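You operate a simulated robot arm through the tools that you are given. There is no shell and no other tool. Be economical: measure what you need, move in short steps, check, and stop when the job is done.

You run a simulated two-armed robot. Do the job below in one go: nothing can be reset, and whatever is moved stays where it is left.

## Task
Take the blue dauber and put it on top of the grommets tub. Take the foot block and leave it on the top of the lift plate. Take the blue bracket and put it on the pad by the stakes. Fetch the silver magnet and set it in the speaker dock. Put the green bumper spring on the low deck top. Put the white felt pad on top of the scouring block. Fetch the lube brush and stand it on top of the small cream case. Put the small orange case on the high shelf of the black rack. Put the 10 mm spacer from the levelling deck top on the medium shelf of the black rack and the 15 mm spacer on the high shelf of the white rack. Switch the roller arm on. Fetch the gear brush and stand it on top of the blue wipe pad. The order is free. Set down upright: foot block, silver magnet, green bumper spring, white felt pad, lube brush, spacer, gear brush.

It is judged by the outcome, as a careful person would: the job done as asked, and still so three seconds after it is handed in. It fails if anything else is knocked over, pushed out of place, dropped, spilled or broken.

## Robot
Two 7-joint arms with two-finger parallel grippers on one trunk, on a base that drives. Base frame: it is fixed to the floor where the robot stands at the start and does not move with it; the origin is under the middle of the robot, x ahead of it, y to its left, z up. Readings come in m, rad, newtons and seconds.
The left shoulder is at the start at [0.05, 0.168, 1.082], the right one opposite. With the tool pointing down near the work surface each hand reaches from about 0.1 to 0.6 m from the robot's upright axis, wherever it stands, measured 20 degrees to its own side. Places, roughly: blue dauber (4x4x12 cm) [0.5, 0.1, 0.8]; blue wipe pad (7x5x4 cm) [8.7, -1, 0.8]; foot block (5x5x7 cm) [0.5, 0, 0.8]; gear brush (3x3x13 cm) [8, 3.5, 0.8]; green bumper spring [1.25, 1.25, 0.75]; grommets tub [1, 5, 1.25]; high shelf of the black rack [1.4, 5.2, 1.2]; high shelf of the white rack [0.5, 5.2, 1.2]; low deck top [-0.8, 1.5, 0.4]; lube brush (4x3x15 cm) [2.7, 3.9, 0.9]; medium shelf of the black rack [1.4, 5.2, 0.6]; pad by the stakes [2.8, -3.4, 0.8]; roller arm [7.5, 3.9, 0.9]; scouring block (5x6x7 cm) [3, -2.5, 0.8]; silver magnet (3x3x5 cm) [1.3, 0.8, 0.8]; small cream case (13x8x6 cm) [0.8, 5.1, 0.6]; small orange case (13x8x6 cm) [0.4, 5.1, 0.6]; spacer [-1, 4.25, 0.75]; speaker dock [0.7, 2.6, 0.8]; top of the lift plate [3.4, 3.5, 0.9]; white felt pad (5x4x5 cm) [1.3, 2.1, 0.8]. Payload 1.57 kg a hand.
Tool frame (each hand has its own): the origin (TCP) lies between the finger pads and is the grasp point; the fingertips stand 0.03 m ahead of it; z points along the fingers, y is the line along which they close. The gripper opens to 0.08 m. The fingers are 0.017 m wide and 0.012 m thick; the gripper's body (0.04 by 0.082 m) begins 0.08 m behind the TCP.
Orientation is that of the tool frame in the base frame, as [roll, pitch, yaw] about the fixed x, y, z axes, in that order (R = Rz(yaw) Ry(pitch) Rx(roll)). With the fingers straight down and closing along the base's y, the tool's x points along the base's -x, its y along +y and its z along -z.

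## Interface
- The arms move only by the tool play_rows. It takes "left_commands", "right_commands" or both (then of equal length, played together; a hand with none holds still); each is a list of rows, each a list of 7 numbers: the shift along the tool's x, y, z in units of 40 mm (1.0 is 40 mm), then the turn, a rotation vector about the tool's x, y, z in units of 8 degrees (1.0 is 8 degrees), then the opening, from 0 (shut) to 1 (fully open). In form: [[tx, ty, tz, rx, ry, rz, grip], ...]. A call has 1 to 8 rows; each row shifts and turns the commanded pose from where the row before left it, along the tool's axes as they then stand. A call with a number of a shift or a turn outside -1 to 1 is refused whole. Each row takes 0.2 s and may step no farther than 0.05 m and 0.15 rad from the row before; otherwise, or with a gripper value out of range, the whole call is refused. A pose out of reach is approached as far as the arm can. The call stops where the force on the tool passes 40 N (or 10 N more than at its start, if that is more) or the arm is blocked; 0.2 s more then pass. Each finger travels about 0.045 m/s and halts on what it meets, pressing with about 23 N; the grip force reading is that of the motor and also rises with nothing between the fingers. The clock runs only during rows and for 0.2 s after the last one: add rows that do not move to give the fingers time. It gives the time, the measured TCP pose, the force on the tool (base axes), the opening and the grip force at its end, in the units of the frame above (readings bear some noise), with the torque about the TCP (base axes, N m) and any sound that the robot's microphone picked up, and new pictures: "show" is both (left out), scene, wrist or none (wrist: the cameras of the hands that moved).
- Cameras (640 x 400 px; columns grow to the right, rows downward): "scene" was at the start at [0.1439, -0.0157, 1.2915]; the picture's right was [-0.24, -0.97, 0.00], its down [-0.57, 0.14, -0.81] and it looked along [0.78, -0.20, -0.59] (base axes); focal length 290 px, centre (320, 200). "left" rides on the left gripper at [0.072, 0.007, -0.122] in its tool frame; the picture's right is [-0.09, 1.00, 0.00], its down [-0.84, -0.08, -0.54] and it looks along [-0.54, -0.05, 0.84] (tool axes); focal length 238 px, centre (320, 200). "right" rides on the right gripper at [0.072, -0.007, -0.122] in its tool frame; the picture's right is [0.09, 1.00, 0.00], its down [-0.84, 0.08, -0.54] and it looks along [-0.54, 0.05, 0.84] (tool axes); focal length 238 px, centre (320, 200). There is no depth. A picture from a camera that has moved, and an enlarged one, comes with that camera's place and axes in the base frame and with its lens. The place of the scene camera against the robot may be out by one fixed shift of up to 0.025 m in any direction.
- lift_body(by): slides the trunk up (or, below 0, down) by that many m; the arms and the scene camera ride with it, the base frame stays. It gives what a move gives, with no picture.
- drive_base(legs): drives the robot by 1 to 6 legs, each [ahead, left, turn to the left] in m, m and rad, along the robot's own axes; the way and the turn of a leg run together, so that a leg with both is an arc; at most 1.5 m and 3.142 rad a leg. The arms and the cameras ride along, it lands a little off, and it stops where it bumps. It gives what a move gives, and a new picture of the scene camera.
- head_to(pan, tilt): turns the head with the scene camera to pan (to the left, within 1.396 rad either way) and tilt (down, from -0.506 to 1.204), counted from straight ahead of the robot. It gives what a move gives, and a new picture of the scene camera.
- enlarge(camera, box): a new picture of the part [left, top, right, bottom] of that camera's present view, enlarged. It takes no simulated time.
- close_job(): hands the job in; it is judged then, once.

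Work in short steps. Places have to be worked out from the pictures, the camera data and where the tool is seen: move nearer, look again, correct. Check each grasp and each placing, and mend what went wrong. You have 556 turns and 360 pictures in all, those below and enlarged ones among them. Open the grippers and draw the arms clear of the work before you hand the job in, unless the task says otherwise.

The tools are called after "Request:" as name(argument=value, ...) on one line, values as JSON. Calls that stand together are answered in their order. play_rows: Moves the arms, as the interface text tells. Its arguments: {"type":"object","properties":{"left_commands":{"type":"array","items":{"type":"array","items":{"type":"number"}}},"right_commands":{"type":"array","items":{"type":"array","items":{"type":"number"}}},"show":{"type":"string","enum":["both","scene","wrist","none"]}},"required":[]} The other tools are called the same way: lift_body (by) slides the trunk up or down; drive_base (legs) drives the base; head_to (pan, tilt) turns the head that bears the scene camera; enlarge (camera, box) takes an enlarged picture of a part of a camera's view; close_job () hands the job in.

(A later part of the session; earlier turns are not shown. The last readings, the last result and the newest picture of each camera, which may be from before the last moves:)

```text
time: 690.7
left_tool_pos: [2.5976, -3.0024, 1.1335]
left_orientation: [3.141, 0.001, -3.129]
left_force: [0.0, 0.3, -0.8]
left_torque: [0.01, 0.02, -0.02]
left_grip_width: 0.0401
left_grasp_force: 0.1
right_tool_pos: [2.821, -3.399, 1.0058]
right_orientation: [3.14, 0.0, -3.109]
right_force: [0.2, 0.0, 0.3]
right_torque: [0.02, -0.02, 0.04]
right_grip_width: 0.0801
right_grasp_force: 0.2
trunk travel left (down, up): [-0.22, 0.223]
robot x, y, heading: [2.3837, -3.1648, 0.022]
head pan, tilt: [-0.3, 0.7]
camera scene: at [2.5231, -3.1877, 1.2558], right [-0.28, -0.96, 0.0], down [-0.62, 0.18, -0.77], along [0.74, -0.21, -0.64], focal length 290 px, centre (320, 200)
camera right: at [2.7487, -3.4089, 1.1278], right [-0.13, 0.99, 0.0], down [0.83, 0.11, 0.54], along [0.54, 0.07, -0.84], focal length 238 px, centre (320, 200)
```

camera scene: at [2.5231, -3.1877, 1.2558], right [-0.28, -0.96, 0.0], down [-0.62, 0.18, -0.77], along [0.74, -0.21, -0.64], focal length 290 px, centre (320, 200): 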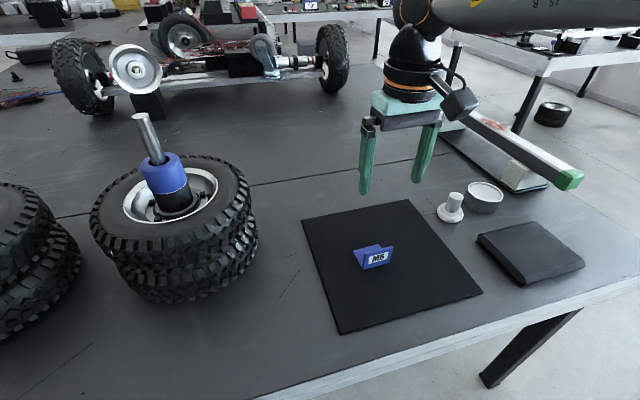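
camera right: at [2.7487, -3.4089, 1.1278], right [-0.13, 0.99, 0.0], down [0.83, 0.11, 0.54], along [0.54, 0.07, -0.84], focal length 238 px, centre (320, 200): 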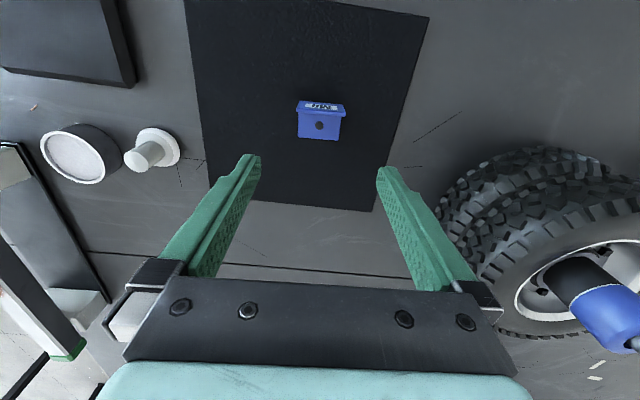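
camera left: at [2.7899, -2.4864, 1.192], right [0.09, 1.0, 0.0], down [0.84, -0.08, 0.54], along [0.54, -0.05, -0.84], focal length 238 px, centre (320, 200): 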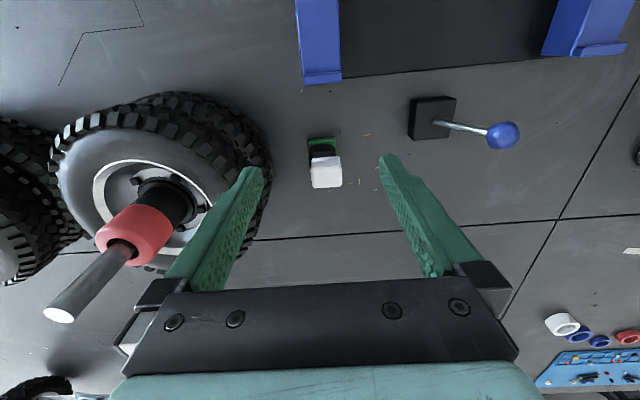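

Blue bracket done. Next the east end: roller arm and gear brush. Retract, raise the trunk, and go back north past the pillar sideways.

Request:
play_rows(right_commands=[[1, 0, -0.5, 0, 0, 0, 0.5], [1, 0, -0.5, 0, 0, 0, 0.5], [1, 0, -0.5, 0, 0, 0, 0.5], [1, 0, -0.5, 0, 0, 0, 0.5], [1, 0, 0, 0, 0, 0, 0.5]], show="none")

Request:
lift_body(by=0.22)

Request:
drive_base(legs=[[-0.13, 0, -0.02], [0, 0.75, 0], [0, 0.75, 0], [0, 0.75, 0]])

```text
time: 691.9
left_tool_pos: [2.597, -3.0024, 1.1333]
left_orientation: [3.14, 0.001, -3.13]
left_force: [0.3, 0.3, -0.3]
left_torque: [0.01, -0.01, 0.0]
left_grip_width: 0.04
left_grasp_force: 0.1
right_tool_pos: [2.6196, -3.4061, 1.0839]
right_orientation: [3.141, 0.002, -3.11]
right_force: [-0.6, 0.1, 0.1]
right_torque: [-0.02, 0.0, 0.01]
right_grip_width: 0.0399
right_grasp_force: 0.0
trunk travel left (down, up): [-0.22, 0.223]
robot x, y, heading: [2.381, -3.1671, 0.021]
head pan, tilt: [-0.3, 0.7]
```

```text
time: 694.2
left_tool_pos: [2.5974, -3.0016, 1.3534]
left_orientation: [3.141, 0.003, -3.128]
left_force: [-0.6, 1.1, -0.2]
left_torque: [-0.01, 0.0, -0.01]
left_grip_width: 0.0401
left_grasp_force: 0.0
right_tool_pos: [2.6216, -3.4042, 1.3038]
right_orientation: [-3.141, 0.003, -3.109]
right_force: [-0.3, 0.0, 0.3]
right_torque: [0.0, 0.0, 0.0]
right_grip_width: 0.0399
right_grasp_force: 0.0
trunk travel left (down, up): [-0.44, 0.003]
robot x, y, heading: [2.3819, -3.171, 0.018]
head pan, tilt: [-0.3, 0.7]
```

```text
time: 706.4
left_tool_pos: [2.4588, -0.7833, 1.3537]
left_orientation: [-3.141, 0.002, -3.131]
left_force: [0.3, -0.4, 1.0]
left_torque: [0.02, -0.01, 0.02]
left_grip_width: 0.0398
left_grasp_force: 0.0
right_tool_pos: [2.4814, -1.1863, 1.3049]
right_orientation: [3.141, 0.001, -3.112]
right_force: [0.1, -0.6, -0.2]
right_torque: [-0.04, -0.02, -0.04]
right_grip_width: 0.0402
right_grasp_force: 0.1
trunk travel left (down, up): [-0.44, 0.003]
robot x, y, heading: [2.2439, -0.9512, 0.016]
head pan, tilt: [-0.3, 0.7]
camera scene: at [2.3842, -0.9691, 1.4758], right [-0.28, -0.96, 0.0], down [-0.62, 0.18, -0.77], along [0.73, -0.21, -0.64], focal length 290 px, centre (320, 200)
```

scene: 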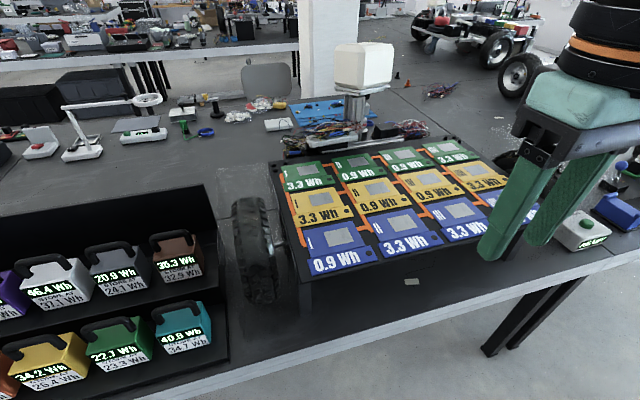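

Past the pillar. Turn north, drive to y≈2.6, and turn east.

Request:
drive_base(legs=[[0, 0, 1.555], [1.2, 0.1, 0], [1.2, 0, 0], [1.15, 0, 0], [0, 0, -1.571]])

Request:
head_to(pan=0.0, tilt=0.35)

```text
time: 731.0
left_tool_pos: [2.2682, 2.728, 1.3543]
left_orientation: [-3.141, 0.002, -3.101]
left_force: [0.3, 0.6, 0.7]
left_torque: [-0.03, 0.01, 0.02]
left_grip_width: 0.0399
left_grasp_force: 0.1
right_tool_pos: [2.3039, 2.3262, 1.3035]
right_orientation: [3.141, 0.0, -3.078]
right_force: [0.1, 0.4, 0.2]
right_torque: [0.03, 0.02, -0.04]
right_grip_width: 0.0401
right_grasp_force: 0.1
trunk travel left (down, up): [-0.44, 0.003]
robot x, y, heading: [2.0583, 2.5489, 0.048]
head pan, tilt: [-0.3, 0.7]
camera scene: at [2.1991, 2.5388, 1.4758], right [-0.25, -0.97, 0.0], down [-0.62, 0.16, -0.76], along [0.74, -0.19, -0.64], focal length 290 px, centre (320, 200)
```

scene: 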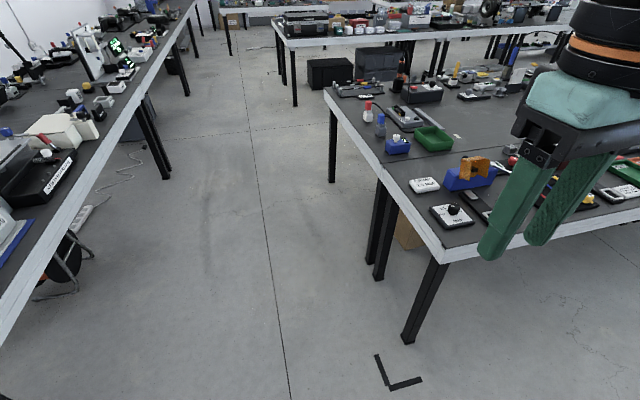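

```text
time: 731.9
left_tool_pos: [2.2671, 2.7287, 1.3535]
left_orientation: [-3.14, 0.002, -3.098]
left_force: [0.0, 0.5, 0.3]
left_torque: [0.02, 0.01, 0.0]
left_grip_width: 0.0401
left_grasp_force: 0.1
right_tool_pos: [2.3023, 2.3272, 1.3033]
right_orientation: [-3.14, 0.003, -3.08]
right_force: [-1.0, -0.3, 0.1]
right_torque: [0.0, 0.02, -0.02]
right_grip_width: 0.04
right_grasp_force: 0.0
trunk travel left (down, up): [-0.44, 0.003]
robot x, y, heading: [2.0573, 2.5519, 0.047]
head pan, tilt: [0.0, 0.351]
camera scene: at [2.2099, 2.5645, 1.5071], right [0.05, -1.0, 0.0], down [-0.34, -0.02, -0.94], along [0.94, 0.05, -0.34], focal length 290 px, centre (320, 200)
```

scene: 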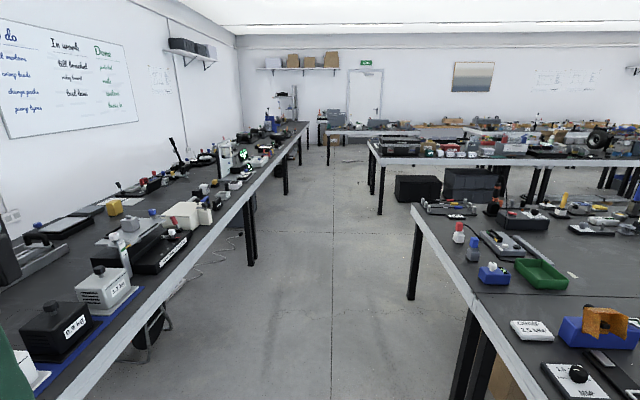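

The aisle east at y≈2.6 is clear. Drive along it to x≈7.2.

Request:
drive_base(legs=[[0, 0.1, -0.047], [1.4, 0, 0], [1.4, 0, 0], [1.2, 0, 0]])

```text
time: 751.9
left_tool_pos: [6.2569, 3.0037, 1.3534]
left_orientation: [-3.141, 0.002, -3.067]
left_force: [-0.4, -0.3, 0.4]
left_torque: [0.04, 0.03, -0.02]
left_grip_width: 0.0399
left_grasp_force: 0.0
right_tool_pos: [6.3036, 2.6034, 1.3048]
right_orientation: [-3.141, 0.002, -3.047]
right_force: [0.6, 0.1, 0.5]
right_torque: [-0.01, 0.0, -0.02]
right_grip_width: 0.04
right_grasp_force: 0.0
trunk travel left (down, up): [-0.44, 0.003]
robot x, y, heading: [6.0525, 2.8255, 0.082]
head pan, tilt: [0.0, 0.351]
camera scene: at [6.2034, 2.8383, 1.5071], right [0.08, -1.0, 0.0], down [-0.34, -0.03, -0.94], along [0.94, 0.08, -0.34], focal length 290 px, centre (320, 200)
```

scene: 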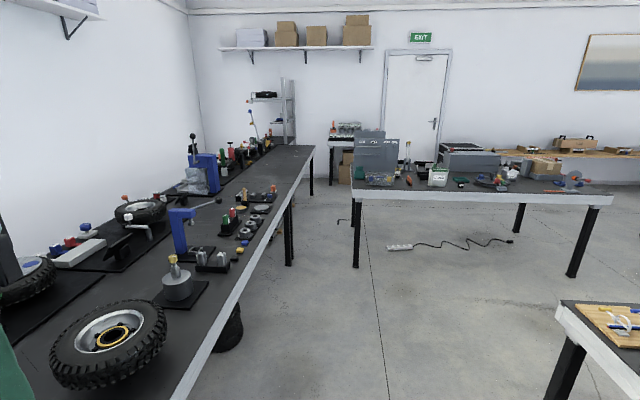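

Drive on to x≈7.45 and face north to the table.

Request:
drive_base(legs=[[0, -0.1, -0.085], [1.4, 0, 0], [0, 0, 1.571]])

Request:
head_to(pan=0.0, tilt=0.55)

```text
time: 763.4
left_tool_pos: [7.2716, 2.9477, 1.3539]
left_orientation: [3.141, 0.001, -1.549]
left_force: [-0.3, 0.2, 1.2]
left_torque: [0.01, 0.0, -0.01]
left_grip_width: 0.04
left_grasp_force: 0.0
right_tool_pos: [7.6738, 2.9757, 1.304]
right_orientation: [-3.141, 0.002, -1.528]
right_force: [-0.1, 0.1, -0.5]
right_torque: [0.04, -0.04, 0.03]
right_grip_width: 0.04
right_grasp_force: 0.0
trunk travel left (down, up): [-0.44, 0.003]
robot x, y, heading: [7.4411, 2.7352, 1.601]
head pan, tilt: [0.0, 0.351]
camera scene: at [7.4581, 2.8732, 1.5072], right [1.0, 0.03, 0.0], down [0.01, -0.34, -0.94], along [-0.03, 0.94, -0.34], focal length 290 px, centre (320, 200)
```

scene: 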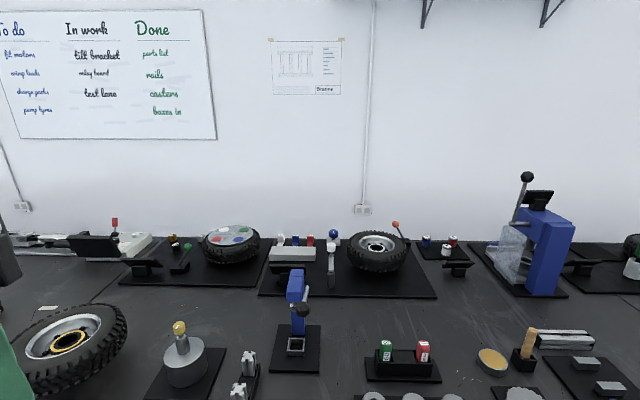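

```text
time: 764.1
left_tool_pos: [7.2725, 2.9481, 1.3539]
left_orientation: [3.141, 0.001, -1.549]
left_force: [-0.2, 0.1, 0.3]
left_torque: [0.01, 0.0, 0.0]
left_grip_width: 0.0403
left_grasp_force: 0.1
right_tool_pos: [7.6743, 2.9747, 1.3035]
right_orientation: [-3.14, 0.002, -1.528]
right_force: [-0.3, -0.2, 0.1]
right_torque: [0.02, -0.01, 0.01]
right_grip_width: 0.0401
right_grasp_force: 0.0
trunk travel left (down, up): [-0.44, 0.003]
robot x, y, heading: [7.4461, 2.7354, 1.598]
head pan, tilt: [0.0, 0.55]
camera scene: at [7.4583, 2.8699, 1.489], right [1.0, 0.03, 0.0], down [0.01, -0.52, -0.85], along [-0.02, 0.85, -0.52], focal length 290 px, centre (320, 200)
```

scene: 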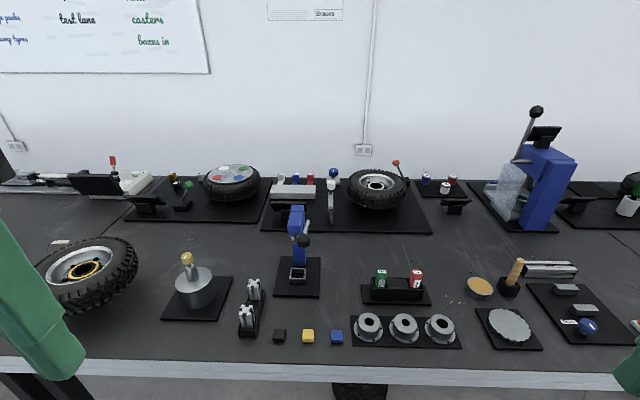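

Gear brush (wood handle) at ≈(8.02,3.50). The roller arm should be near (7.49,3.95). Enlarge.

Request:
enlarge(camera="scene", box=[250, 140, 450, 250])

Request:
enlarge(camera="scene", box=[440, 240, 600, 350])

```text
3.20 times, centred on (350, 195) of scene
camera zoom: at [7.4583, 2.8699, 1.489], right [1.0, 0.03, 0.0], down [0.01, -0.52, -0.85], along [-0.02, 0.85, -0.52], focal length 927 px, centre (224, 216)
```

zoom: 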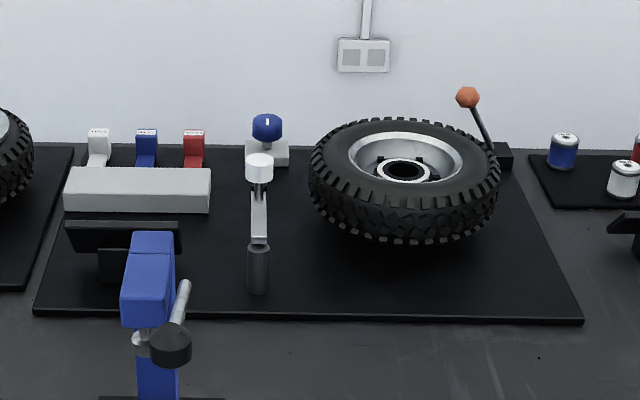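

```text
3.64 times, centred on (520, 295) of scene
camera zoom: at [7.4583, 2.8699, 1.489], right [1.0, 0.03, 0.0], down [0.01, -0.52, -0.85], along [-0.02, 0.85, -0.52], focal length 1054 px, centre (-407, -146)
```

zoom: 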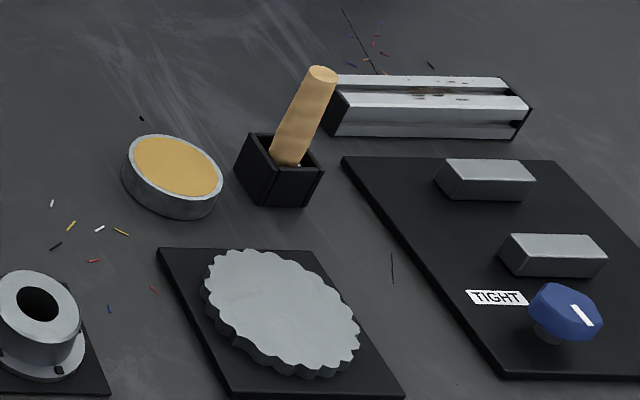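

Brush stands upright at ≈(8.012,3.496). First fetch it with the right hand: drive to about (7.78,3.03), lower the trunk.

Request:
drive_base(legs=[[0, -0.34, -0.03], [0.28, 0, 0]])

Request:
lift_body(by=-0.25)

Request:
play_rows(right_commands=[[-1, 0, 0, 0, 0, 0, 1], [-1, 0, 0, 0, 0, 0, 1], [-1, 0, 0, 0, 0, 0, 1], [0, 0, 0, 0, 0, 0, 1]], show="both")

```text
time: 767.9
left_tool_pos: [7.6216, 3.2376, 1.3552]
left_orientation: [3.141, 0.004, -1.581]
left_force: [-0.2, 0.1, -0.5]
left_torque: [-0.02, 0.0, 0.03]
left_grip_width: 0.0403
left_grasp_force: 0.0
right_tool_pos: [8.0254, 3.2521, 1.3043]
right_orientation: [3.141, 0.002, -1.562]
right_force: [0.3, -0.4, 0.1]
right_torque: [-0.02, 0.0, 0.0]
right_grip_width: 0.0399
right_grasp_force: 0.1
trunk travel left (down, up): [-0.44, 0.003]
robot x, y, heading: [7.7884, 3.0193, 1.567]
head pan, tilt: [0.0, 0.55]
camera scene: at [7.8055, 3.1538, 1.4889], right [1.0, 0.0, 0.0], down [0.0, -0.52, -0.85], along [0.0, 0.85, -0.52], focal length 290 px, centre (320, 200)
```

scene: 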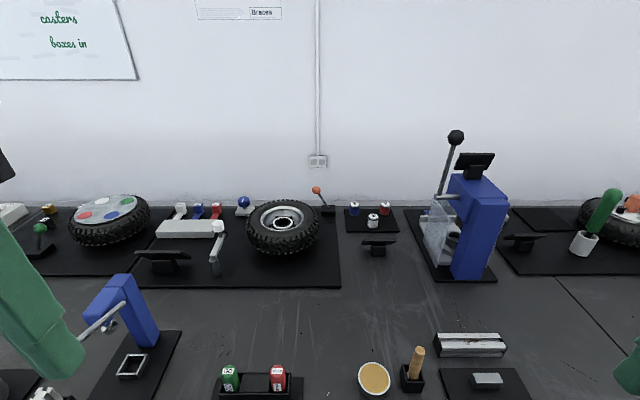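

```text
time: 770.5
left_tool_pos: [7.6219, 3.237, 1.1045]
left_orientation: [-3.142, 0.002, -1.582]
left_force: [-0.5, -0.3, -0.2]
left_torque: [-0.01, 0.01, -0.04]
left_grip_width: 0.0402
left_grasp_force: 0.0
right_tool_pos: [8.0255, 3.2512, 1.0541]
right_orientation: [-3.141, 0.003, -1.56]
right_force: [0.0, -0.7, -0.5]
right_torque: [0.02, 0.04, 0.01]
right_grip_width: 0.0401
right_grasp_force: 0.1
trunk travel left (down, up): [-0.19, 0.253]
robot x, y, heading: [7.785, 3.0193, 1.567]
head pan, tilt: [0.0, 0.55]
```

```text
time: 771.5
left_tool_pos: [7.6206, 3.2374, 1.1038]
left_orientation: [3.139, 0.001, -1.58]
left_force: [-0.4, 0.9, -0.6]
left_torque: [0.01, -0.02, -0.01]
left_grip_width: 0.0402
left_grasp_force: 0.1
right_tool_pos: [8.0204, 3.3715, 1.0543]
right_orientation: [3.141, 0.002, -1.559]
right_force: [0.1, 0.4, -0.4]
right_torque: [0.0, 0.01, 0.04]
right_grip_width: 0.0799
right_grasp_force: 0.0
trunk travel left (down, up): [-0.19, 0.253]
robot x, y, heading: [7.789, 3.0194, 1.569]
head pan, tilt: [0.0, 0.55]
camera scene: at [7.8055, 3.1532, 1.2389], right [1.0, 0.0, 0.0], down [0.0, -0.52, -0.85], along [0.0, 0.85, -0.52], focal length 290 px, centre (320, 200)
camera right: at [8.029, 3.2985, 1.176], right [-0.99, -0.1, 0.0], down [-0.09, 0.84, 0.54], along [-0.06, 0.54, -0.84], focal length 238 px, centre (320, 200)
```

scene: 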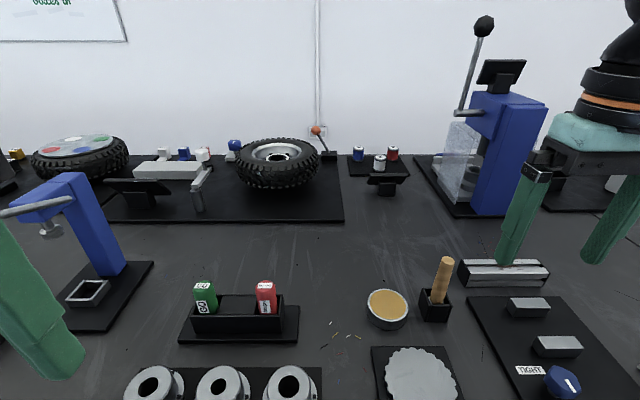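
right: 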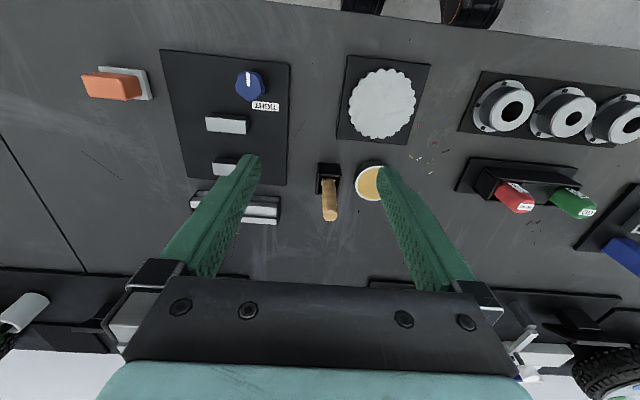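

Brush at (7.994,3.494), upright. Move over it and descend partway.

Request:
play_rows(right_commands=[[-0.8, 0.3, 0, 0, 0, 0, 1], [-0.8, 0.35, 0, 0, 0, 0, 1], [-0.8, 0, 0, 0, 0, 0, 1], [-0.67, 0, 0, 0, 0, 0, 1], [0, 0, 1, 0, 0, 0, 1], [0, 0, 0.8, 0, 0, 0, 1], [0, 0, 0, 0, 0, 0, 1]], show="wrist")

```text
time: 773.1
left_tool_pos: [7.621, 3.2368, 1.1036]
left_orientation: [-3.141, 0.003, -1.581]
left_force: [-0.1, 0.4, -0.5]
left_torque: [0.01, 0.02, 0.03]
left_grip_width: 0.0401
left_grasp_force: 0.0
right_tool_pos: [7.9989, 3.4937, 0.9822]
right_orientation: [3.141, 0.0, -1.56]
right_force: [-0.5, -0.1, -0.8]
right_torque: [-0.01, 0.03, 0.0]
right_grip_width: 0.0798
right_grasp_force: 0.0
right hand out of reach, approached as far as the arm can: row 4
trunk travel left (down, up): [-0.19, 0.253]
robot x, y, heading: [7.7865, 3.0181, 1.567]
head pan, tilt: [0.0, 0.55]
camera right: at [8.0061, 3.4211, 1.1029], right [-0.99, -0.1, 0.0], down [-0.09, 0.83, 0.54], along [-0.06, 0.54, -0.84], focal length 238 px, centre (320, 200)
```

right: 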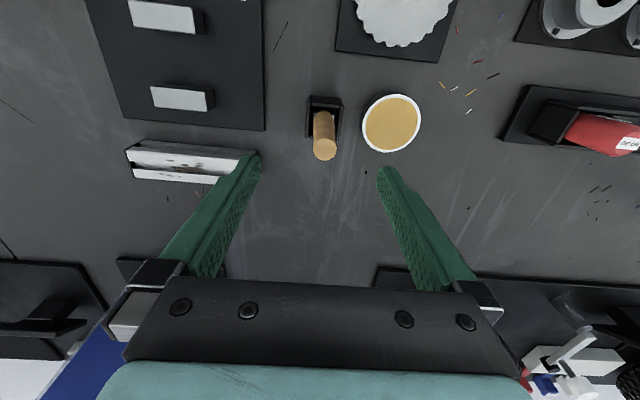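

Shift 7 mm, descend to z≈0.88, grip.

Request:
play_rows(right_commands=[[0, 0.17, 0.6, 0, 0, 0, 1], [0, 0, 1, 0, 0, 0, 1], [0, 0, 0.95, 0, 0, 0, 1], [0, 0, 0, 0, 0, 0, 0], [0, 0, 0, 0, 0, 0, 0], [0, 0, 0, 0, 0, 0, 0], [0, 0, 0, 0, 0, 0, 0], [0, 0, 0, 0, 0, 0, 0]], show="wrist")

```text
time: 774.9
left_tool_pos: [7.6221, 3.2368, 1.1038]
left_orientation: [3.14, 0.001, -1.581]
left_force: [0.2, -0.4, -0.1]
left_torque: [0.04, -0.01, -0.03]
left_grip_width: 0.0398
left_grasp_force: 0.0
right_tool_pos: [7.9934, 3.4918, 0.8812]
right_orientation: [-3.141, 0.001, -1.56]
right_force: [-0.3, -0.5, 0.4]
right_torque: [-0.01, -0.04, -0.01]
right_grip_width: 0.0218
right_grasp_force: 22.9
trunk travel left (down, up): [-0.19, 0.253]
robot x, y, heading: [7.7881, 3.0186, 1.569]
head pan, tilt: [0.0, 0.55]
camera right: at [7.9996, 3.4196, 1.0021], right [-0.99, -0.1, 0.0], down [-0.09, 0.84, 0.54], along [-0.06, 0.54, -0.84], focal length 238 px, centre (320, 200)
```

right: 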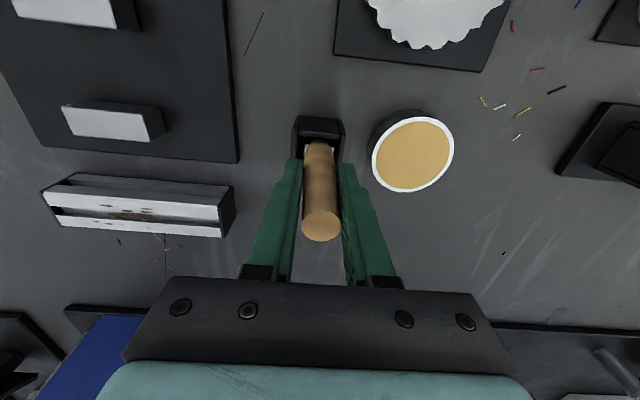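

Gear brush gripped. Lift and retract.

Request:
play_rows(right_commands=[[0, 0, -0.8, 0, 0, 0, 0], [0, 0, -1, 0, 0, 0, 0], [0, 0, -1, 0, 0, 0, 0], [0, 0, -1, 0, 0, 0, 0], [0.8, 0, -0.8, 0, 0, 0, 0], [0.9, 0, -0.6, 0, 0, 0, 0], [1, 0, 0, 0, 0, 0, 0], [1, 0, 0, 0, 0, 0, 0]], show="wrist")

Request:
drive_base(legs=[[-0.3, 0, 0], [0, 0, -1.2]])

Request:
head_to(pan=0.25, tilt=0.4)

```text
time: 776.7
left_tool_pos: [7.6211, 3.2367, 1.104]
left_orientation: [-3.141, 0.003, -1.581]
left_force: [-0.2, -0.1, 0.6]
left_torque: [-0.04, -0.03, 0.03]
left_grip_width: 0.0401
left_grasp_force: 0.0
right_tool_pos: [7.9959, 3.3411, 1.087]
right_orientation: [3.141, 0.003, -1.562]
right_force: [-0.6, 0.0, -0.2]
right_torque: [0.0, 0.01, -0.01]
right_grip_width: 0.0219
right_grasp_force: 23.0
trunk travel left (down, up): [-0.19, 0.253]
robot x, y, heading: [7.7815, 3.0208, 1.568]
head pan, tilt: [0.0, 0.55]
camera right: at [8.0026, 3.2681, 1.207], right [-0.99, -0.1, 0.0], down [-0.09, 0.84, 0.54], along [-0.06, 0.54, -0.84], focal length 238 px, centre (320, 200)
```

right: 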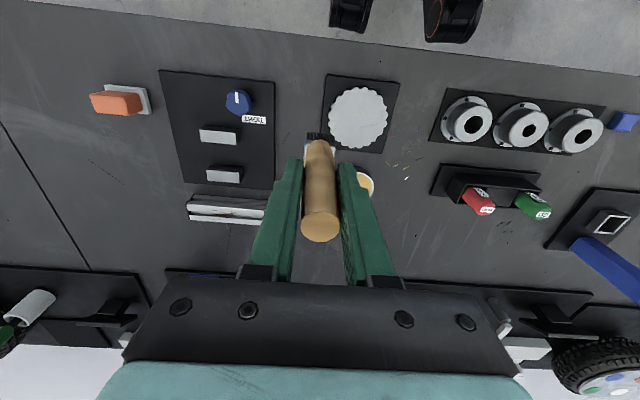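

```text
time: 781.7
left_tool_pos: [7.9282, 2.9494, 1.1031]
left_orientation: [-3.141, 0.001, -2.772]
left_force: [-0.8, 0.1, 0.2]
left_torque: [0.02, -0.01, 0.0]
left_grip_width: 0.04
left_grasp_force: 0.0
right_tool_pos: [8.1635, 2.6397, 1.086]
right_orientation: [-3.14, 0.002, -2.751]
right_force: [0.0, -0.8, 0.0]
right_torque: [-0.02, 0.01, 0.03]
right_grip_width: 0.0217
right_grasp_force: 22.9
trunk travel left (down, up): [-0.19, 0.253]
robot x, y, heading: [7.7851, 2.7154, 0.376]
head pan, tilt: [0.0, 0.55]
camera scene: at [7.9256, 2.7692, 1.2389], right [0.37, -0.93, 0.0], down [-0.49, -0.19, -0.85], along [0.79, 0.31, -0.52], focal length 290 px, centre (320, 200)
```

scene: 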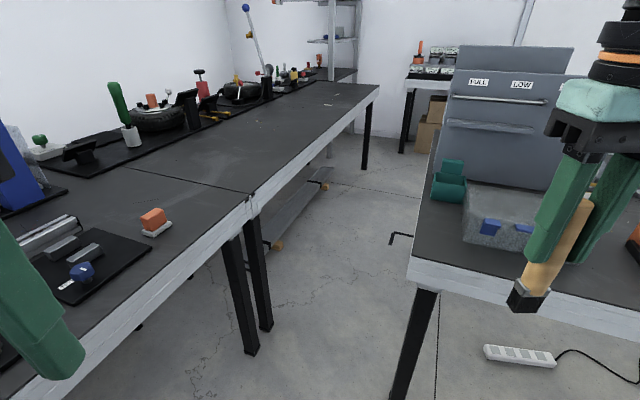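

```text
time: 782.5
left_tool_pos: [7.9272, 2.9481, 1.1035]
left_orientation: [3.141, 0.0, -2.772]
left_force: [0.6, 0.5, -0.2]
left_torque: [0.01, -0.03, 0.02]
left_grip_width: 0.0403
left_grasp_force: 0.1
right_tool_pos: [8.1639, 2.6409, 1.0861]
right_orientation: [3.141, 0.002, -2.75]
right_force: [-0.7, -0.2, -0.5]
right_torque: [0.04, 0.0, 0.01]
right_grip_width: 0.0216
right_grasp_force: 22.6
trunk travel left (down, up): [-0.19, 0.253]
robot x, y, heading: [7.7891, 2.717, 0.375]
head pan, tilt: [0.25, 0.4]
camera scene: at [7.9171, 2.7905, 1.2526], right [0.59, -0.81, 0.0], down [-0.32, -0.23, -0.92], along [0.75, 0.54, -0.39], focal length 290 px, centre (320, 200)
```

scene: 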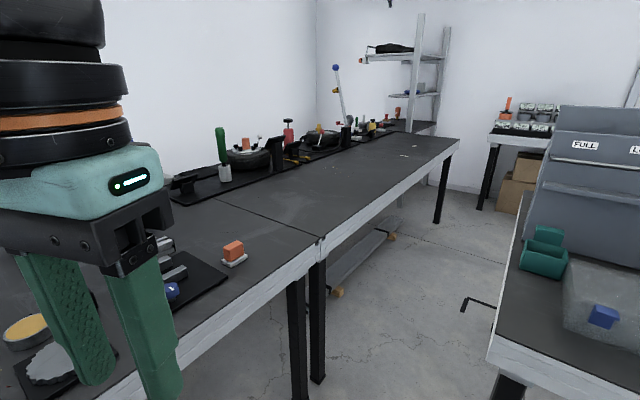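

Table C continues to x≈10, so the roller arm must be reached from the north corridor later. First deliver the brush: turn south and look for the way to (8.7,-1).

Request:
drive_base(legs=[[0, 0, -1.946]])

Request:
head_to(pan=0.15, tilt=0.4)

```text
time: 787.5
left_tool_pos: [7.9539, 2.5002, 1.1039]
left_orientation: [-3.141, 0.002, 1.579]
left_force: [-0.7, -0.3, -0.4]
left_torque: [0.03, 0.02, -0.02]
left_grip_width: 0.0401
left_grasp_force: 0.0
right_tool_pos: [7.5819, 2.3881, 1.0852]
right_orientation: [3.141, 0.001, 1.601]
right_force: [-0.7, 0.0, 0.5]
right_torque: [-0.02, -0.01, -0.02]
right_grip_width: 0.0217
right_grasp_force: 23.1
trunk travel left (down, up): [-0.19, 0.253]
robot x, y, heading: [7.7872, 2.7161, -1.556]
head pan, tilt: [0.25, 0.4]
camera scene: at [7.8297, 2.5921, 1.2526], right [-0.96, -0.26, 0.0], down [-0.1, 0.38, -0.92], along [0.24, -0.89, -0.39], focal length 290 px, centre (320, 200)
```

scene: 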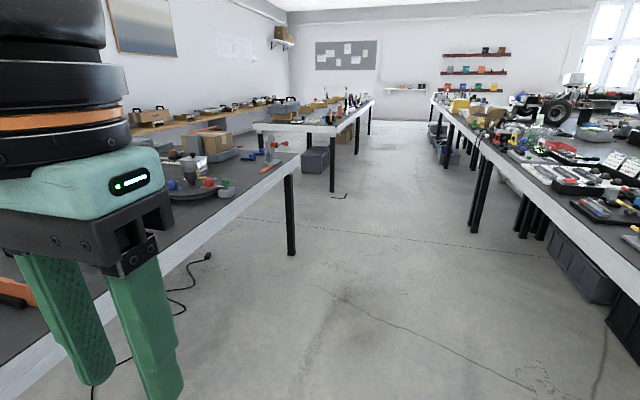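

```text
time: 788.2
left_tool_pos: [7.9545, 2.5003, 1.1035]
left_orientation: [3.141, 0.002, 1.579]
left_force: [-0.2, 0.0, 0.1]
left_torque: [0.01, 0.01, 0.01]
left_grip_width: 0.0401
left_grasp_force: 0.1
right_tool_pos: [7.5833, 2.3881, 1.0852]
right_orientation: [-3.14, 0.002, 1.601]
right_force: [-0.5, 0.8, -0.4]
right_torque: [-0.01, 0.01, 0.01]
right_grip_width: 0.022
right_grasp_force: 23.5
trunk travel left (down, up): [-0.19, 0.253]
robot x, y, heading: [7.7867, 2.718, -1.556]
head pan, tilt: [0.15, 0.4]
camera scene: at [7.8208, 2.5902, 1.2526], right [-0.99, -0.17, 0.0], down [-0.06, 0.38, -0.92], along [0.15, -0.91, -0.39], focal length 290 px, centre (320, 200)
```

scene: 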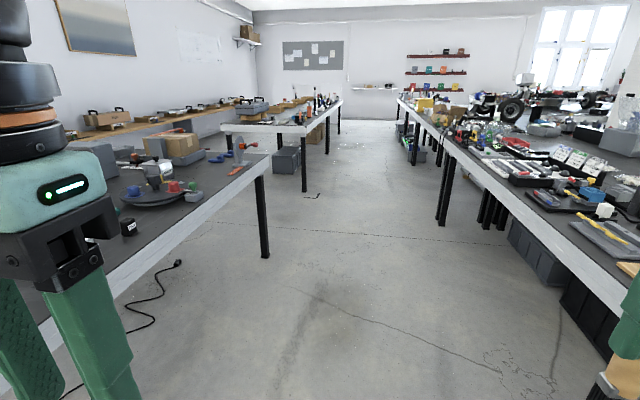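

Wide aisle; table G's west edge is at x≈8.4. Drive south to y≈-0.77 and face east.

Request:
drive_base(legs=[[0, 0.03, -0.02], [1.3, 0, 0], [1.3, 0, 0], [0.88, 0, 0], [0, 0, 1.571]])

Request:
head_to(pan=0.0, tilt=0.55)

```text
time: 809.6
left_tool_pos: [7.9602, -0.6247, 1.104]
left_orientation: [3.141, 0.001, 3.14]
left_force: [0.6, -0.3, 0.7]
left_torque: [0.05, -0.03, -0.02]
left_grip_width: 0.0399
left_grasp_force: 0.2
right_tool_pos: [8.0681, -0.9972, 1.0866]
right_orientation: [-3.141, 0.002, -3.123]
right_force: [0.6, -1.0, -0.5]
right_torque: [0.0, 0.02, -0.01]
right_grip_width: 0.0217
right_grasp_force: 22.7
trunk travel left (down, up): [-0.19, 0.253]
robot x, y, heading: [7.7397, -0.7891, 0.009]
head pan, tilt: [0.15, 0.4]
camera scene: at [7.8931, -0.7699, 1.2526], right [0.15, -0.99, 0.0], down [-0.38, -0.06, -0.92], along [0.91, 0.14, -0.39], focal length 290 px, centre (320, 200)
```

scene: 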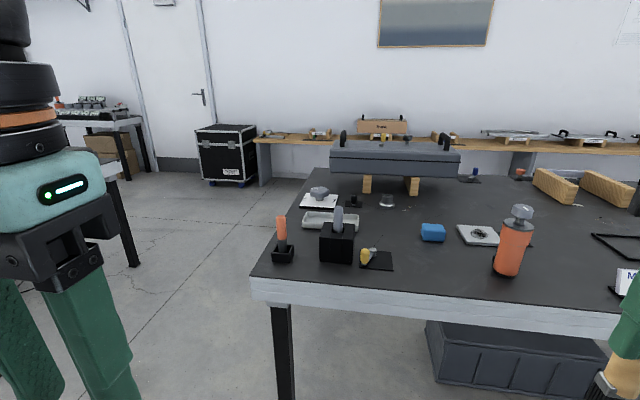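

```text
time: 810.3
left_tool_pos: [7.9591, -0.6245, 1.1034]
left_orientation: [-3.141, 0.003, 3.141]
left_force: [0.1, -0.3, -0.6]
left_torque: [0.03, -0.01, 0.04]
left_grip_width: 0.0397
left_grasp_force: 0.0
right_tool_pos: [8.0671, -0.9968, 1.0856]
right_orientation: [3.141, 0.002, -3.123]
right_force: [0.6, 0.0, -0.3]
right_torque: [-0.01, -0.02, 0.05]
right_grip_width: 0.0217
right_grasp_force: 23.4
trunk travel left (down, up): [-0.19, 0.253]
robot x, y, heading: [7.7453, -0.7908, 0.006]
head pan, tilt: [0.0, 0.55]
camera scene: at [7.8914, -0.7838, 1.239], right [0.01, -1.0, 0.0], down [-0.52, 0.0, -0.85], along [0.85, 0.0, -0.52], focal length 290 px, centre (320, 200)
```

scene: 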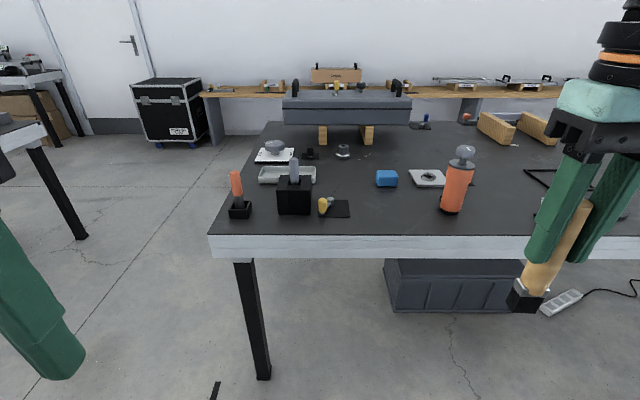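

Blue wipe pad at ≈(8.71,-1.0), top ≈0.82. Drive 0.5 m closer.

Request:
drive_base(legs=[[0.48, 0.03, 0]])

Request:
play_rows(right_commands=[[-0.5, 0, 0, 0, 0, 0, 0], [0, 0, 0, 0, 0, 0, 0]], show="both")

```text
time: 813.1
left_tool_pos: [8.4374, -0.5938, 1.104]
left_orientation: [3.141, 0.002, 3.135]
left_force: [0.5, -0.1, -0.8]
left_torque: [0.03, 0.03, -0.01]
left_grip_width: 0.04
left_grasp_force: 0.1
right_tool_pos: [8.5433, -0.9684, 1.0854]
right_orientation: [3.142, 0.001, -3.127]
right_force: [-0.6, -0.8, -1.9]
right_torque: [0.0, -0.05, 0.01]
right_grip_width: 0.0221
right_grasp_force: 22.6
trunk travel left (down, up): [-0.19, 0.253]
robot x, y, heading: [8.2192, -0.7617, -0.0]
head pan, tilt: [0.0, 0.55]
camera scene: at [8.3681, -0.7535, 1.2389], right [0.0, -1.0, 0.0], down [-0.52, 0.0, -0.85], along [0.85, 0.0, -0.52], focal length 290 px, centre (320, 200)
```

scene: 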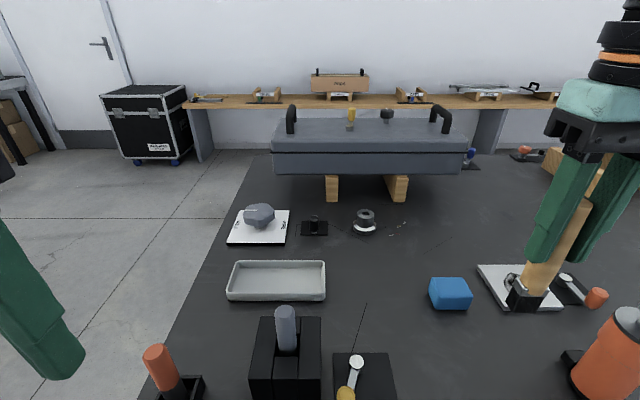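

```text
time: 813.7
left_tool_pos: [8.4376, -0.5938, 1.1036]
left_orientation: [3.141, 0.001, 3.136]
left_force: [0.9, 0.4, -0.3]
left_torque: [0.0, 0.0, 0.02]
left_grip_width: 0.0401
left_grasp_force: 0.1
right_tool_pos: [8.5625, -0.9681, 1.087]
right_orientation: [-3.141, 0.002, -3.126]
right_force: [0.5, -1.1, -0.7]
right_torque: [-0.05, 0.01, 0.0]
right_grip_width: 0.0216
right_grasp_force: 22.5
trunk travel left (down, up): [-0.19, 0.253]
robot x, y, heading: [8.2184, -0.7644, -0.003]
head pan, tilt: [0.0, 0.55]
camera scene: at [8.3679, -0.7535, 1.2389], right [0.0, -1.0, 0.0], down [-0.52, 0.0, -0.85], along [0.85, 0.0, -0.52], focal length 290 px, centre (320, 200)
camera right: at [8.4902, -0.9766, 1.208], right [-0.11, 0.99, 0.0], down [0.83, 0.09, 0.54], along [0.54, 0.06, -0.84], focal length 238 px, centre (320, 200)
```

scene: 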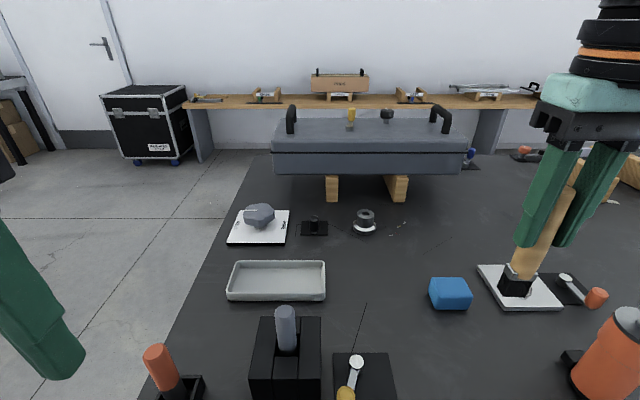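
right: 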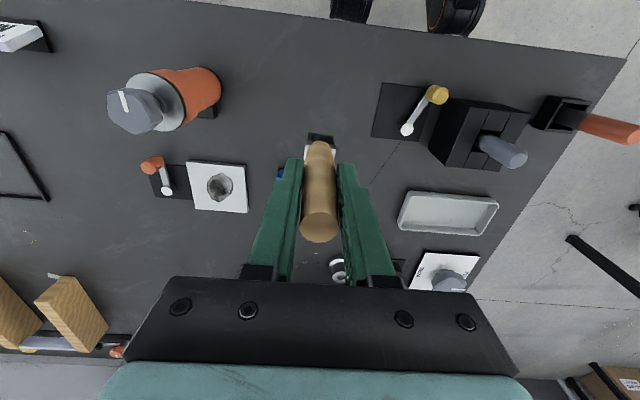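

The pad is hidden behind the fingers; shift the hand 0.1 m north to see it.

Request:
play_rows(right_commands=[[0, 0.9, 0, 0, 0, 0, 0], [0, 0.9, 0, 0, 0, 0, 0], [0, 0.9, 0, 0, 0, 0, 0], [0, 0, 0, 0, 0, 0, 0]], show="none")

Request:
enlarge(camera="right", box=[140, 110, 300, 230])

```text
time: 814.7
left_tool_pos: [8.4365, -0.5945, 1.1046]
left_orientation: [-3.141, 0.0, 3.134]
left_force: [-0.8, -0.3, -0.6]
left_torque: [-0.02, -0.05, -0.03]
left_grip_width: 0.04
left_grasp_force: 0.0
right_tool_pos: [8.5611, -0.8943, 1.0871]
right_orientation: [3.141, 0.002, -3.129]
right_force: [0.0, -0.2, -0.4]
right_torque: [0.02, 0.0, -0.01]
right_grip_width: 0.0217
right_grasp_force: 23.0
right hand out of reach, approached as far as the arm can: row 3
trunk travel left (down, up): [-0.19, 0.253]
robot x, y, heading: [8.2186, -0.7617, -0.002]
head pan, tilt: [0.0, 0.55]
```

```text
3.33 times, centred on (220, 170) of right
camera zoom: at [8.4892, -0.9027, 1.2083], right [-0.1, 0.99, 0.0], down [0.83, 0.09, 0.54], along [0.54, 0.06, -0.84], focal length 794 px, centre (653, 300)
```

zoom: 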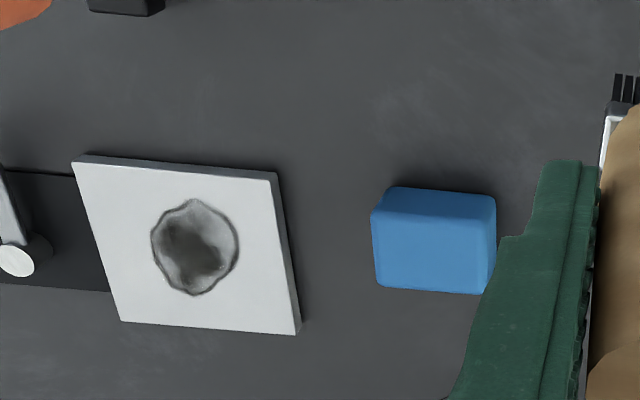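

Pad centre (8.721,-1.000), top ≈0.82. Move the brush over it.

Request:
play_rows(right_commands=[[0, -0.9, 0, 0, 0, 0, 0], [-0.3, -0.9, 0, 0, 0, 0, 0], [-0.9, -0.8, 0, 0, 0, 0, 0], [-0.9, 0, 0, 0, 0, 0, 0], [-0.9, 0, 0.3, 0, 0, 0, 0], [-0.8, 0, 0.5, 0, 0, 0, 0], [0, 0, 0.8, 0, 0, 0, 0], [0, 0, 0.8, 0, 0, 0, 0]], show="wrist")

Request:
enlarge(camera="scene", box=[390, 180, 550, 320])

```text
time: 816.5
left_tool_pos: [8.4381, -0.5936, 1.1046]
left_orientation: [-3.14, 0.002, 3.136]
left_force: [-0.1, -0.4, 0.1]
left_torque: [-0.02, -0.02, 0.0]
left_grip_width: 0.04
left_grasp_force: 0.1
right_tool_pos: [8.716, -1.0, 0.9934]
right_orientation: [3.139, 0.001, -3.13]
right_force: [-0.7, -0.2, -0.2]
right_torque: [0.01, 0.02, 0.06]
right_grip_width: 0.0217
right_grasp_force: 23.1
trunk travel left (down, up): [-0.19, 0.253]
robot x, y, heading: [8.2193, -0.7603, 0.003]
head pan, tilt: [0.0, 0.55]
camera right: at [8.6434, -1.0077, 1.1132], right [-0.1, 0.99, 0.0], down [0.83, 0.09, 0.54], along [0.54, 0.06, -0.84], focal length 238 px, centre (320, 200)
```

right: 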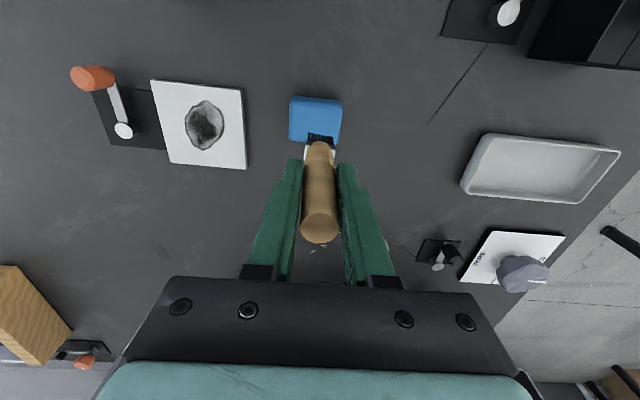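

```text
2.86 times, centred on (470, 250) of scene
camera zoom: at [8.3679, -0.7536, 1.2389], right [0.0, -1.0, 0.0], down [-0.52, 0.0, -0.85], along [0.85, 0.0, -0.52], focal length 828 px, centre (-109, 57)
```

zoom: 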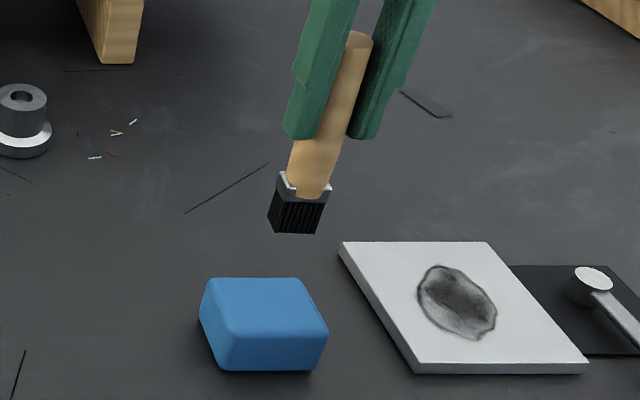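

Well aligned. Lower toward the pad.

Request:
play_rows(right_commands=[[0.08, -0.08, 0.6, 0, 0, 0, 0], [0, 0, 0.6, 0, 0, 0, 0], [0, 0, 0.3, 0, 0, 0, 0], [0, 0, 0, 0, 0, 0, 0]], show="none")

Request:
play_rows(right_commands=[[0, 0, 0.15, 0, 0, 0, 0], [0, 0, 0, 0, 0, 0, 0]], show="none")

Request:
enlarge(camera="scene", box=[390, 180, 550, 320])

```text
time: 817.5
left_tool_pos: [8.4372, -0.5953, 1.1033]
left_orientation: [3.14, 0.001, 3.132]
left_force: [-0.1, -0.5, -0.6]
left_torque: [-0.02, 0.0, -0.01]
left_grip_width: 0.0396
left_grasp_force: 0.1
right_tool_pos: [8.715, -1.0004, 0.9318]
right_orientation: [3.138, 0.002, -3.127]
right_force: [-0.8, 1.2, -0.3]
right_torque: [0.02, -0.01, 0.01]
right_grip_width: 0.0214
right_grasp_force: 22.6
trunk travel left (down, up): [-0.19, 0.253]
robot x, y, heading: [8.2217, -0.756, 0.0]
head pan, tilt: [0.0, 0.55]
```

```text
time: 818.1
left_tool_pos: [8.4363, -0.5937, 1.104]
left_orientation: [3.141, 0.0, 3.133]
left_force: [-0.5, 0.2, -0.5]
left_torque: [0.02, -0.01, 0.01]
left_grip_width: 0.0401
left_grasp_force: 0.0
right_tool_pos: [8.7143, -0.9998, 0.9243]
right_orientation: [-3.141, 0.001, -3.128]
right_force: [0.3, 0.8, -0.2]
right_torque: [0.01, 0.03, -0.01]
right_grip_width: 0.0218
right_grasp_force: 22.7
trunk travel left (down, up): [-0.19, 0.253]
robot x, y, heading: [8.2166, -0.7591, 0.004]
head pan, tilt: [0.0, 0.55]
```

```text
2.86 times, centred on (470, 250) of scene
camera zoom: at [8.3679, -0.7535, 1.2389], right [0.0, -1.0, 0.0], down [-0.52, 0.0, -0.85], along [0.85, 0.0, -0.52], focal length 828 px, centre (-109, 57)
```

zoom: 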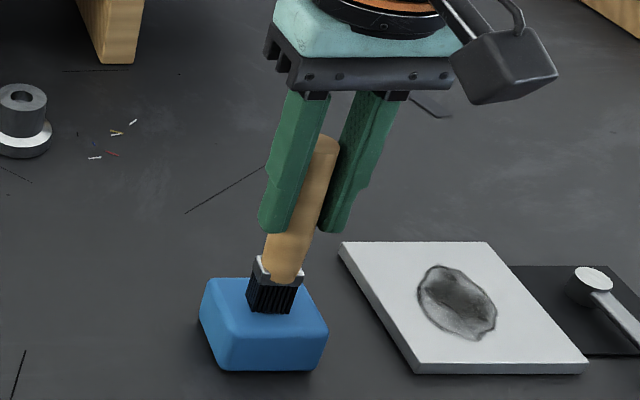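

Centred on the pad. Continue in tiny steps until contact.

Request:
play_rows(right_commands=[[0, 0, 0.1, 0, 0, 0, 0], [0, 0, 0, 0, 0, 0, 0]], show="none")

Request:
play_rows(right_commands=[[0, 0, 0.1, 0, 0, 0, 0], [0, 0, 0, 0, 0, 0, 0]], show="none")

Request:
play_rows(right_commands=[[0, 0, 0.08, 0, 0, 0, 0], [0, 0, 0, 0, 0, 0, 0]], show="none")

```text
time: 818.7
left_tool_pos: [8.4383, -0.5949, 1.1034]
left_orientation: [3.141, 0.0, 3.134]
left_force: [-0.2, -0.5, -0.1]
left_torque: [-0.01, -0.01, 0.03]
left_grip_width: 0.04
left_grasp_force: 0.0
right_tool_pos: [8.7145, -1.0005, 0.921]
right_orientation: [3.141, 0.002, -3.128]
right_force: [0.2, -0.9, 0.1]
right_torque: [0.0, -0.02, -0.02]
right_grip_width: 0.0216
right_grasp_force: 23.2
trunk travel left (down, up): [-0.19, 0.253]
robot x, y, heading: [8.2172, -0.7591, -0.001]
head pan, tilt: [0.0, 0.55]
```

```text
time: 819.3
left_tool_pos: [8.4366, -0.594, 1.1042]
left_orientation: [3.139, 0.004, 3.134]
left_force: [-0.1, -0.1, -0.3]
left_torque: [0.02, 0.0, -0.01]
left_grip_width: 0.0398
left_grasp_force: 0.0
right_tool_pos: [8.7139, -0.9988, 0.9219]
right_orientation: [3.141, 0.009, -3.131]
right_force: [-1.7, -2.8, 20.8]
right_torque: [-0.24, 0.05, -0.03]
right_grip_width: 0.0215
right_grasp_force: 22.6
trunk travel left (down, up): [-0.19, 0.253]
robot x, y, heading: [8.2188, -0.7591, 0.003]
head pan, tilt: [0.0, 0.55]
```

```text
time: 819.9
left_tool_pos: [8.4355, -0.5934, 1.1043]
left_orientation: [-3.141, 0.004, 3.135]
left_force: [-0.1, -0.7, -0.1]
left_torque: [0.0, -0.01, 0.01]
left_grip_width: 0.0398
left_grasp_force: 0.1
right_tool_pos: [8.7129, -0.9987, 0.9153]
right_orientation: [3.141, 0.007, -3.129]
right_force: [2.7, -3.4, 20.4]
right_torque: [-0.16, -0.35, -0.01]
right_grip_width: 0.0219
right_grasp_force: 23.1
trunk travel left (down, up): [-0.19, 0.253]
robot x, y, heading: [8.2191, -0.7566, 0.003]
head pan, tilt: [0.0, 0.55]
```

Contact 20 N. Relax slightly and open slowly.

Request:
play_rows(right_commands=[[0, 0, -0.06, 0, 0, 0, 0], [0, 0, 0, 0, 0, 0, 0.35], [0, 0, 0, 0, 0, 0, 0.5], [0, 0, 0, 0, 0, 0, 0.8], [0, 0, 0, 0, 0, 0, 1], [0, 0, 0, 0, 0, 0, 1]], show="wrist")

Request:
enlarge(camera="scene", box=[390, 180, 550, 320])

```text
time: 821.3
left_tool_pos: [8.4374, -0.5945, 1.1047]
left_orientation: [3.14, 0.002, 3.135]
left_force: [0.1, 1.0, 0.7]
left_torque: [0.0, 0.02, -0.01]
left_grip_width: 0.0399
left_grasp_force: 0.1
right_tool_pos: [8.7134, -1.0007, 0.9169]
right_orientation: [3.14, 0.002, -3.128]
right_force: [-0.2, -0.7, 0.8]
right_torque: [0.0, -0.01, 0.02]
right_grip_width: 0.0801
right_grasp_force: 0.0
trunk travel left (down, up): [-0.19, 0.253]
robot x, y, heading: [8.2209, -0.7587, 0.002]
head pan, tilt: [0.0, 0.55]
camera right: at [8.6414, -1.0079, 1.0372], right [-0.11, 0.99, 0.0], down [0.83, 0.09, 0.54], along [0.54, 0.06, -0.84], focal length 238 px, centre (320, 200)
```

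right: 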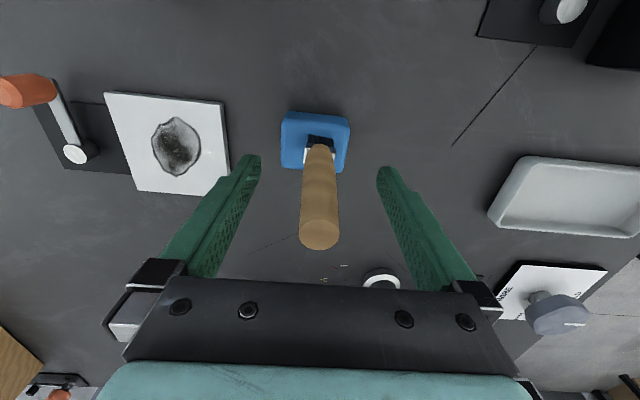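

```text
2.86 times, centred on (470, 250) of scene
camera zoom: at [8.3679, -0.7535, 1.2389], right [0.0, -1.0, 0.0], down [-0.52, 0.0, -0.85], along [0.85, 0.0, -0.52], focal length 828 px, centre (-109, 57)
```

zoom: 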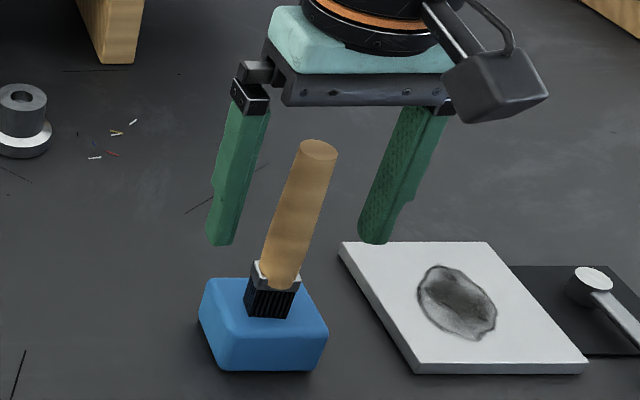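

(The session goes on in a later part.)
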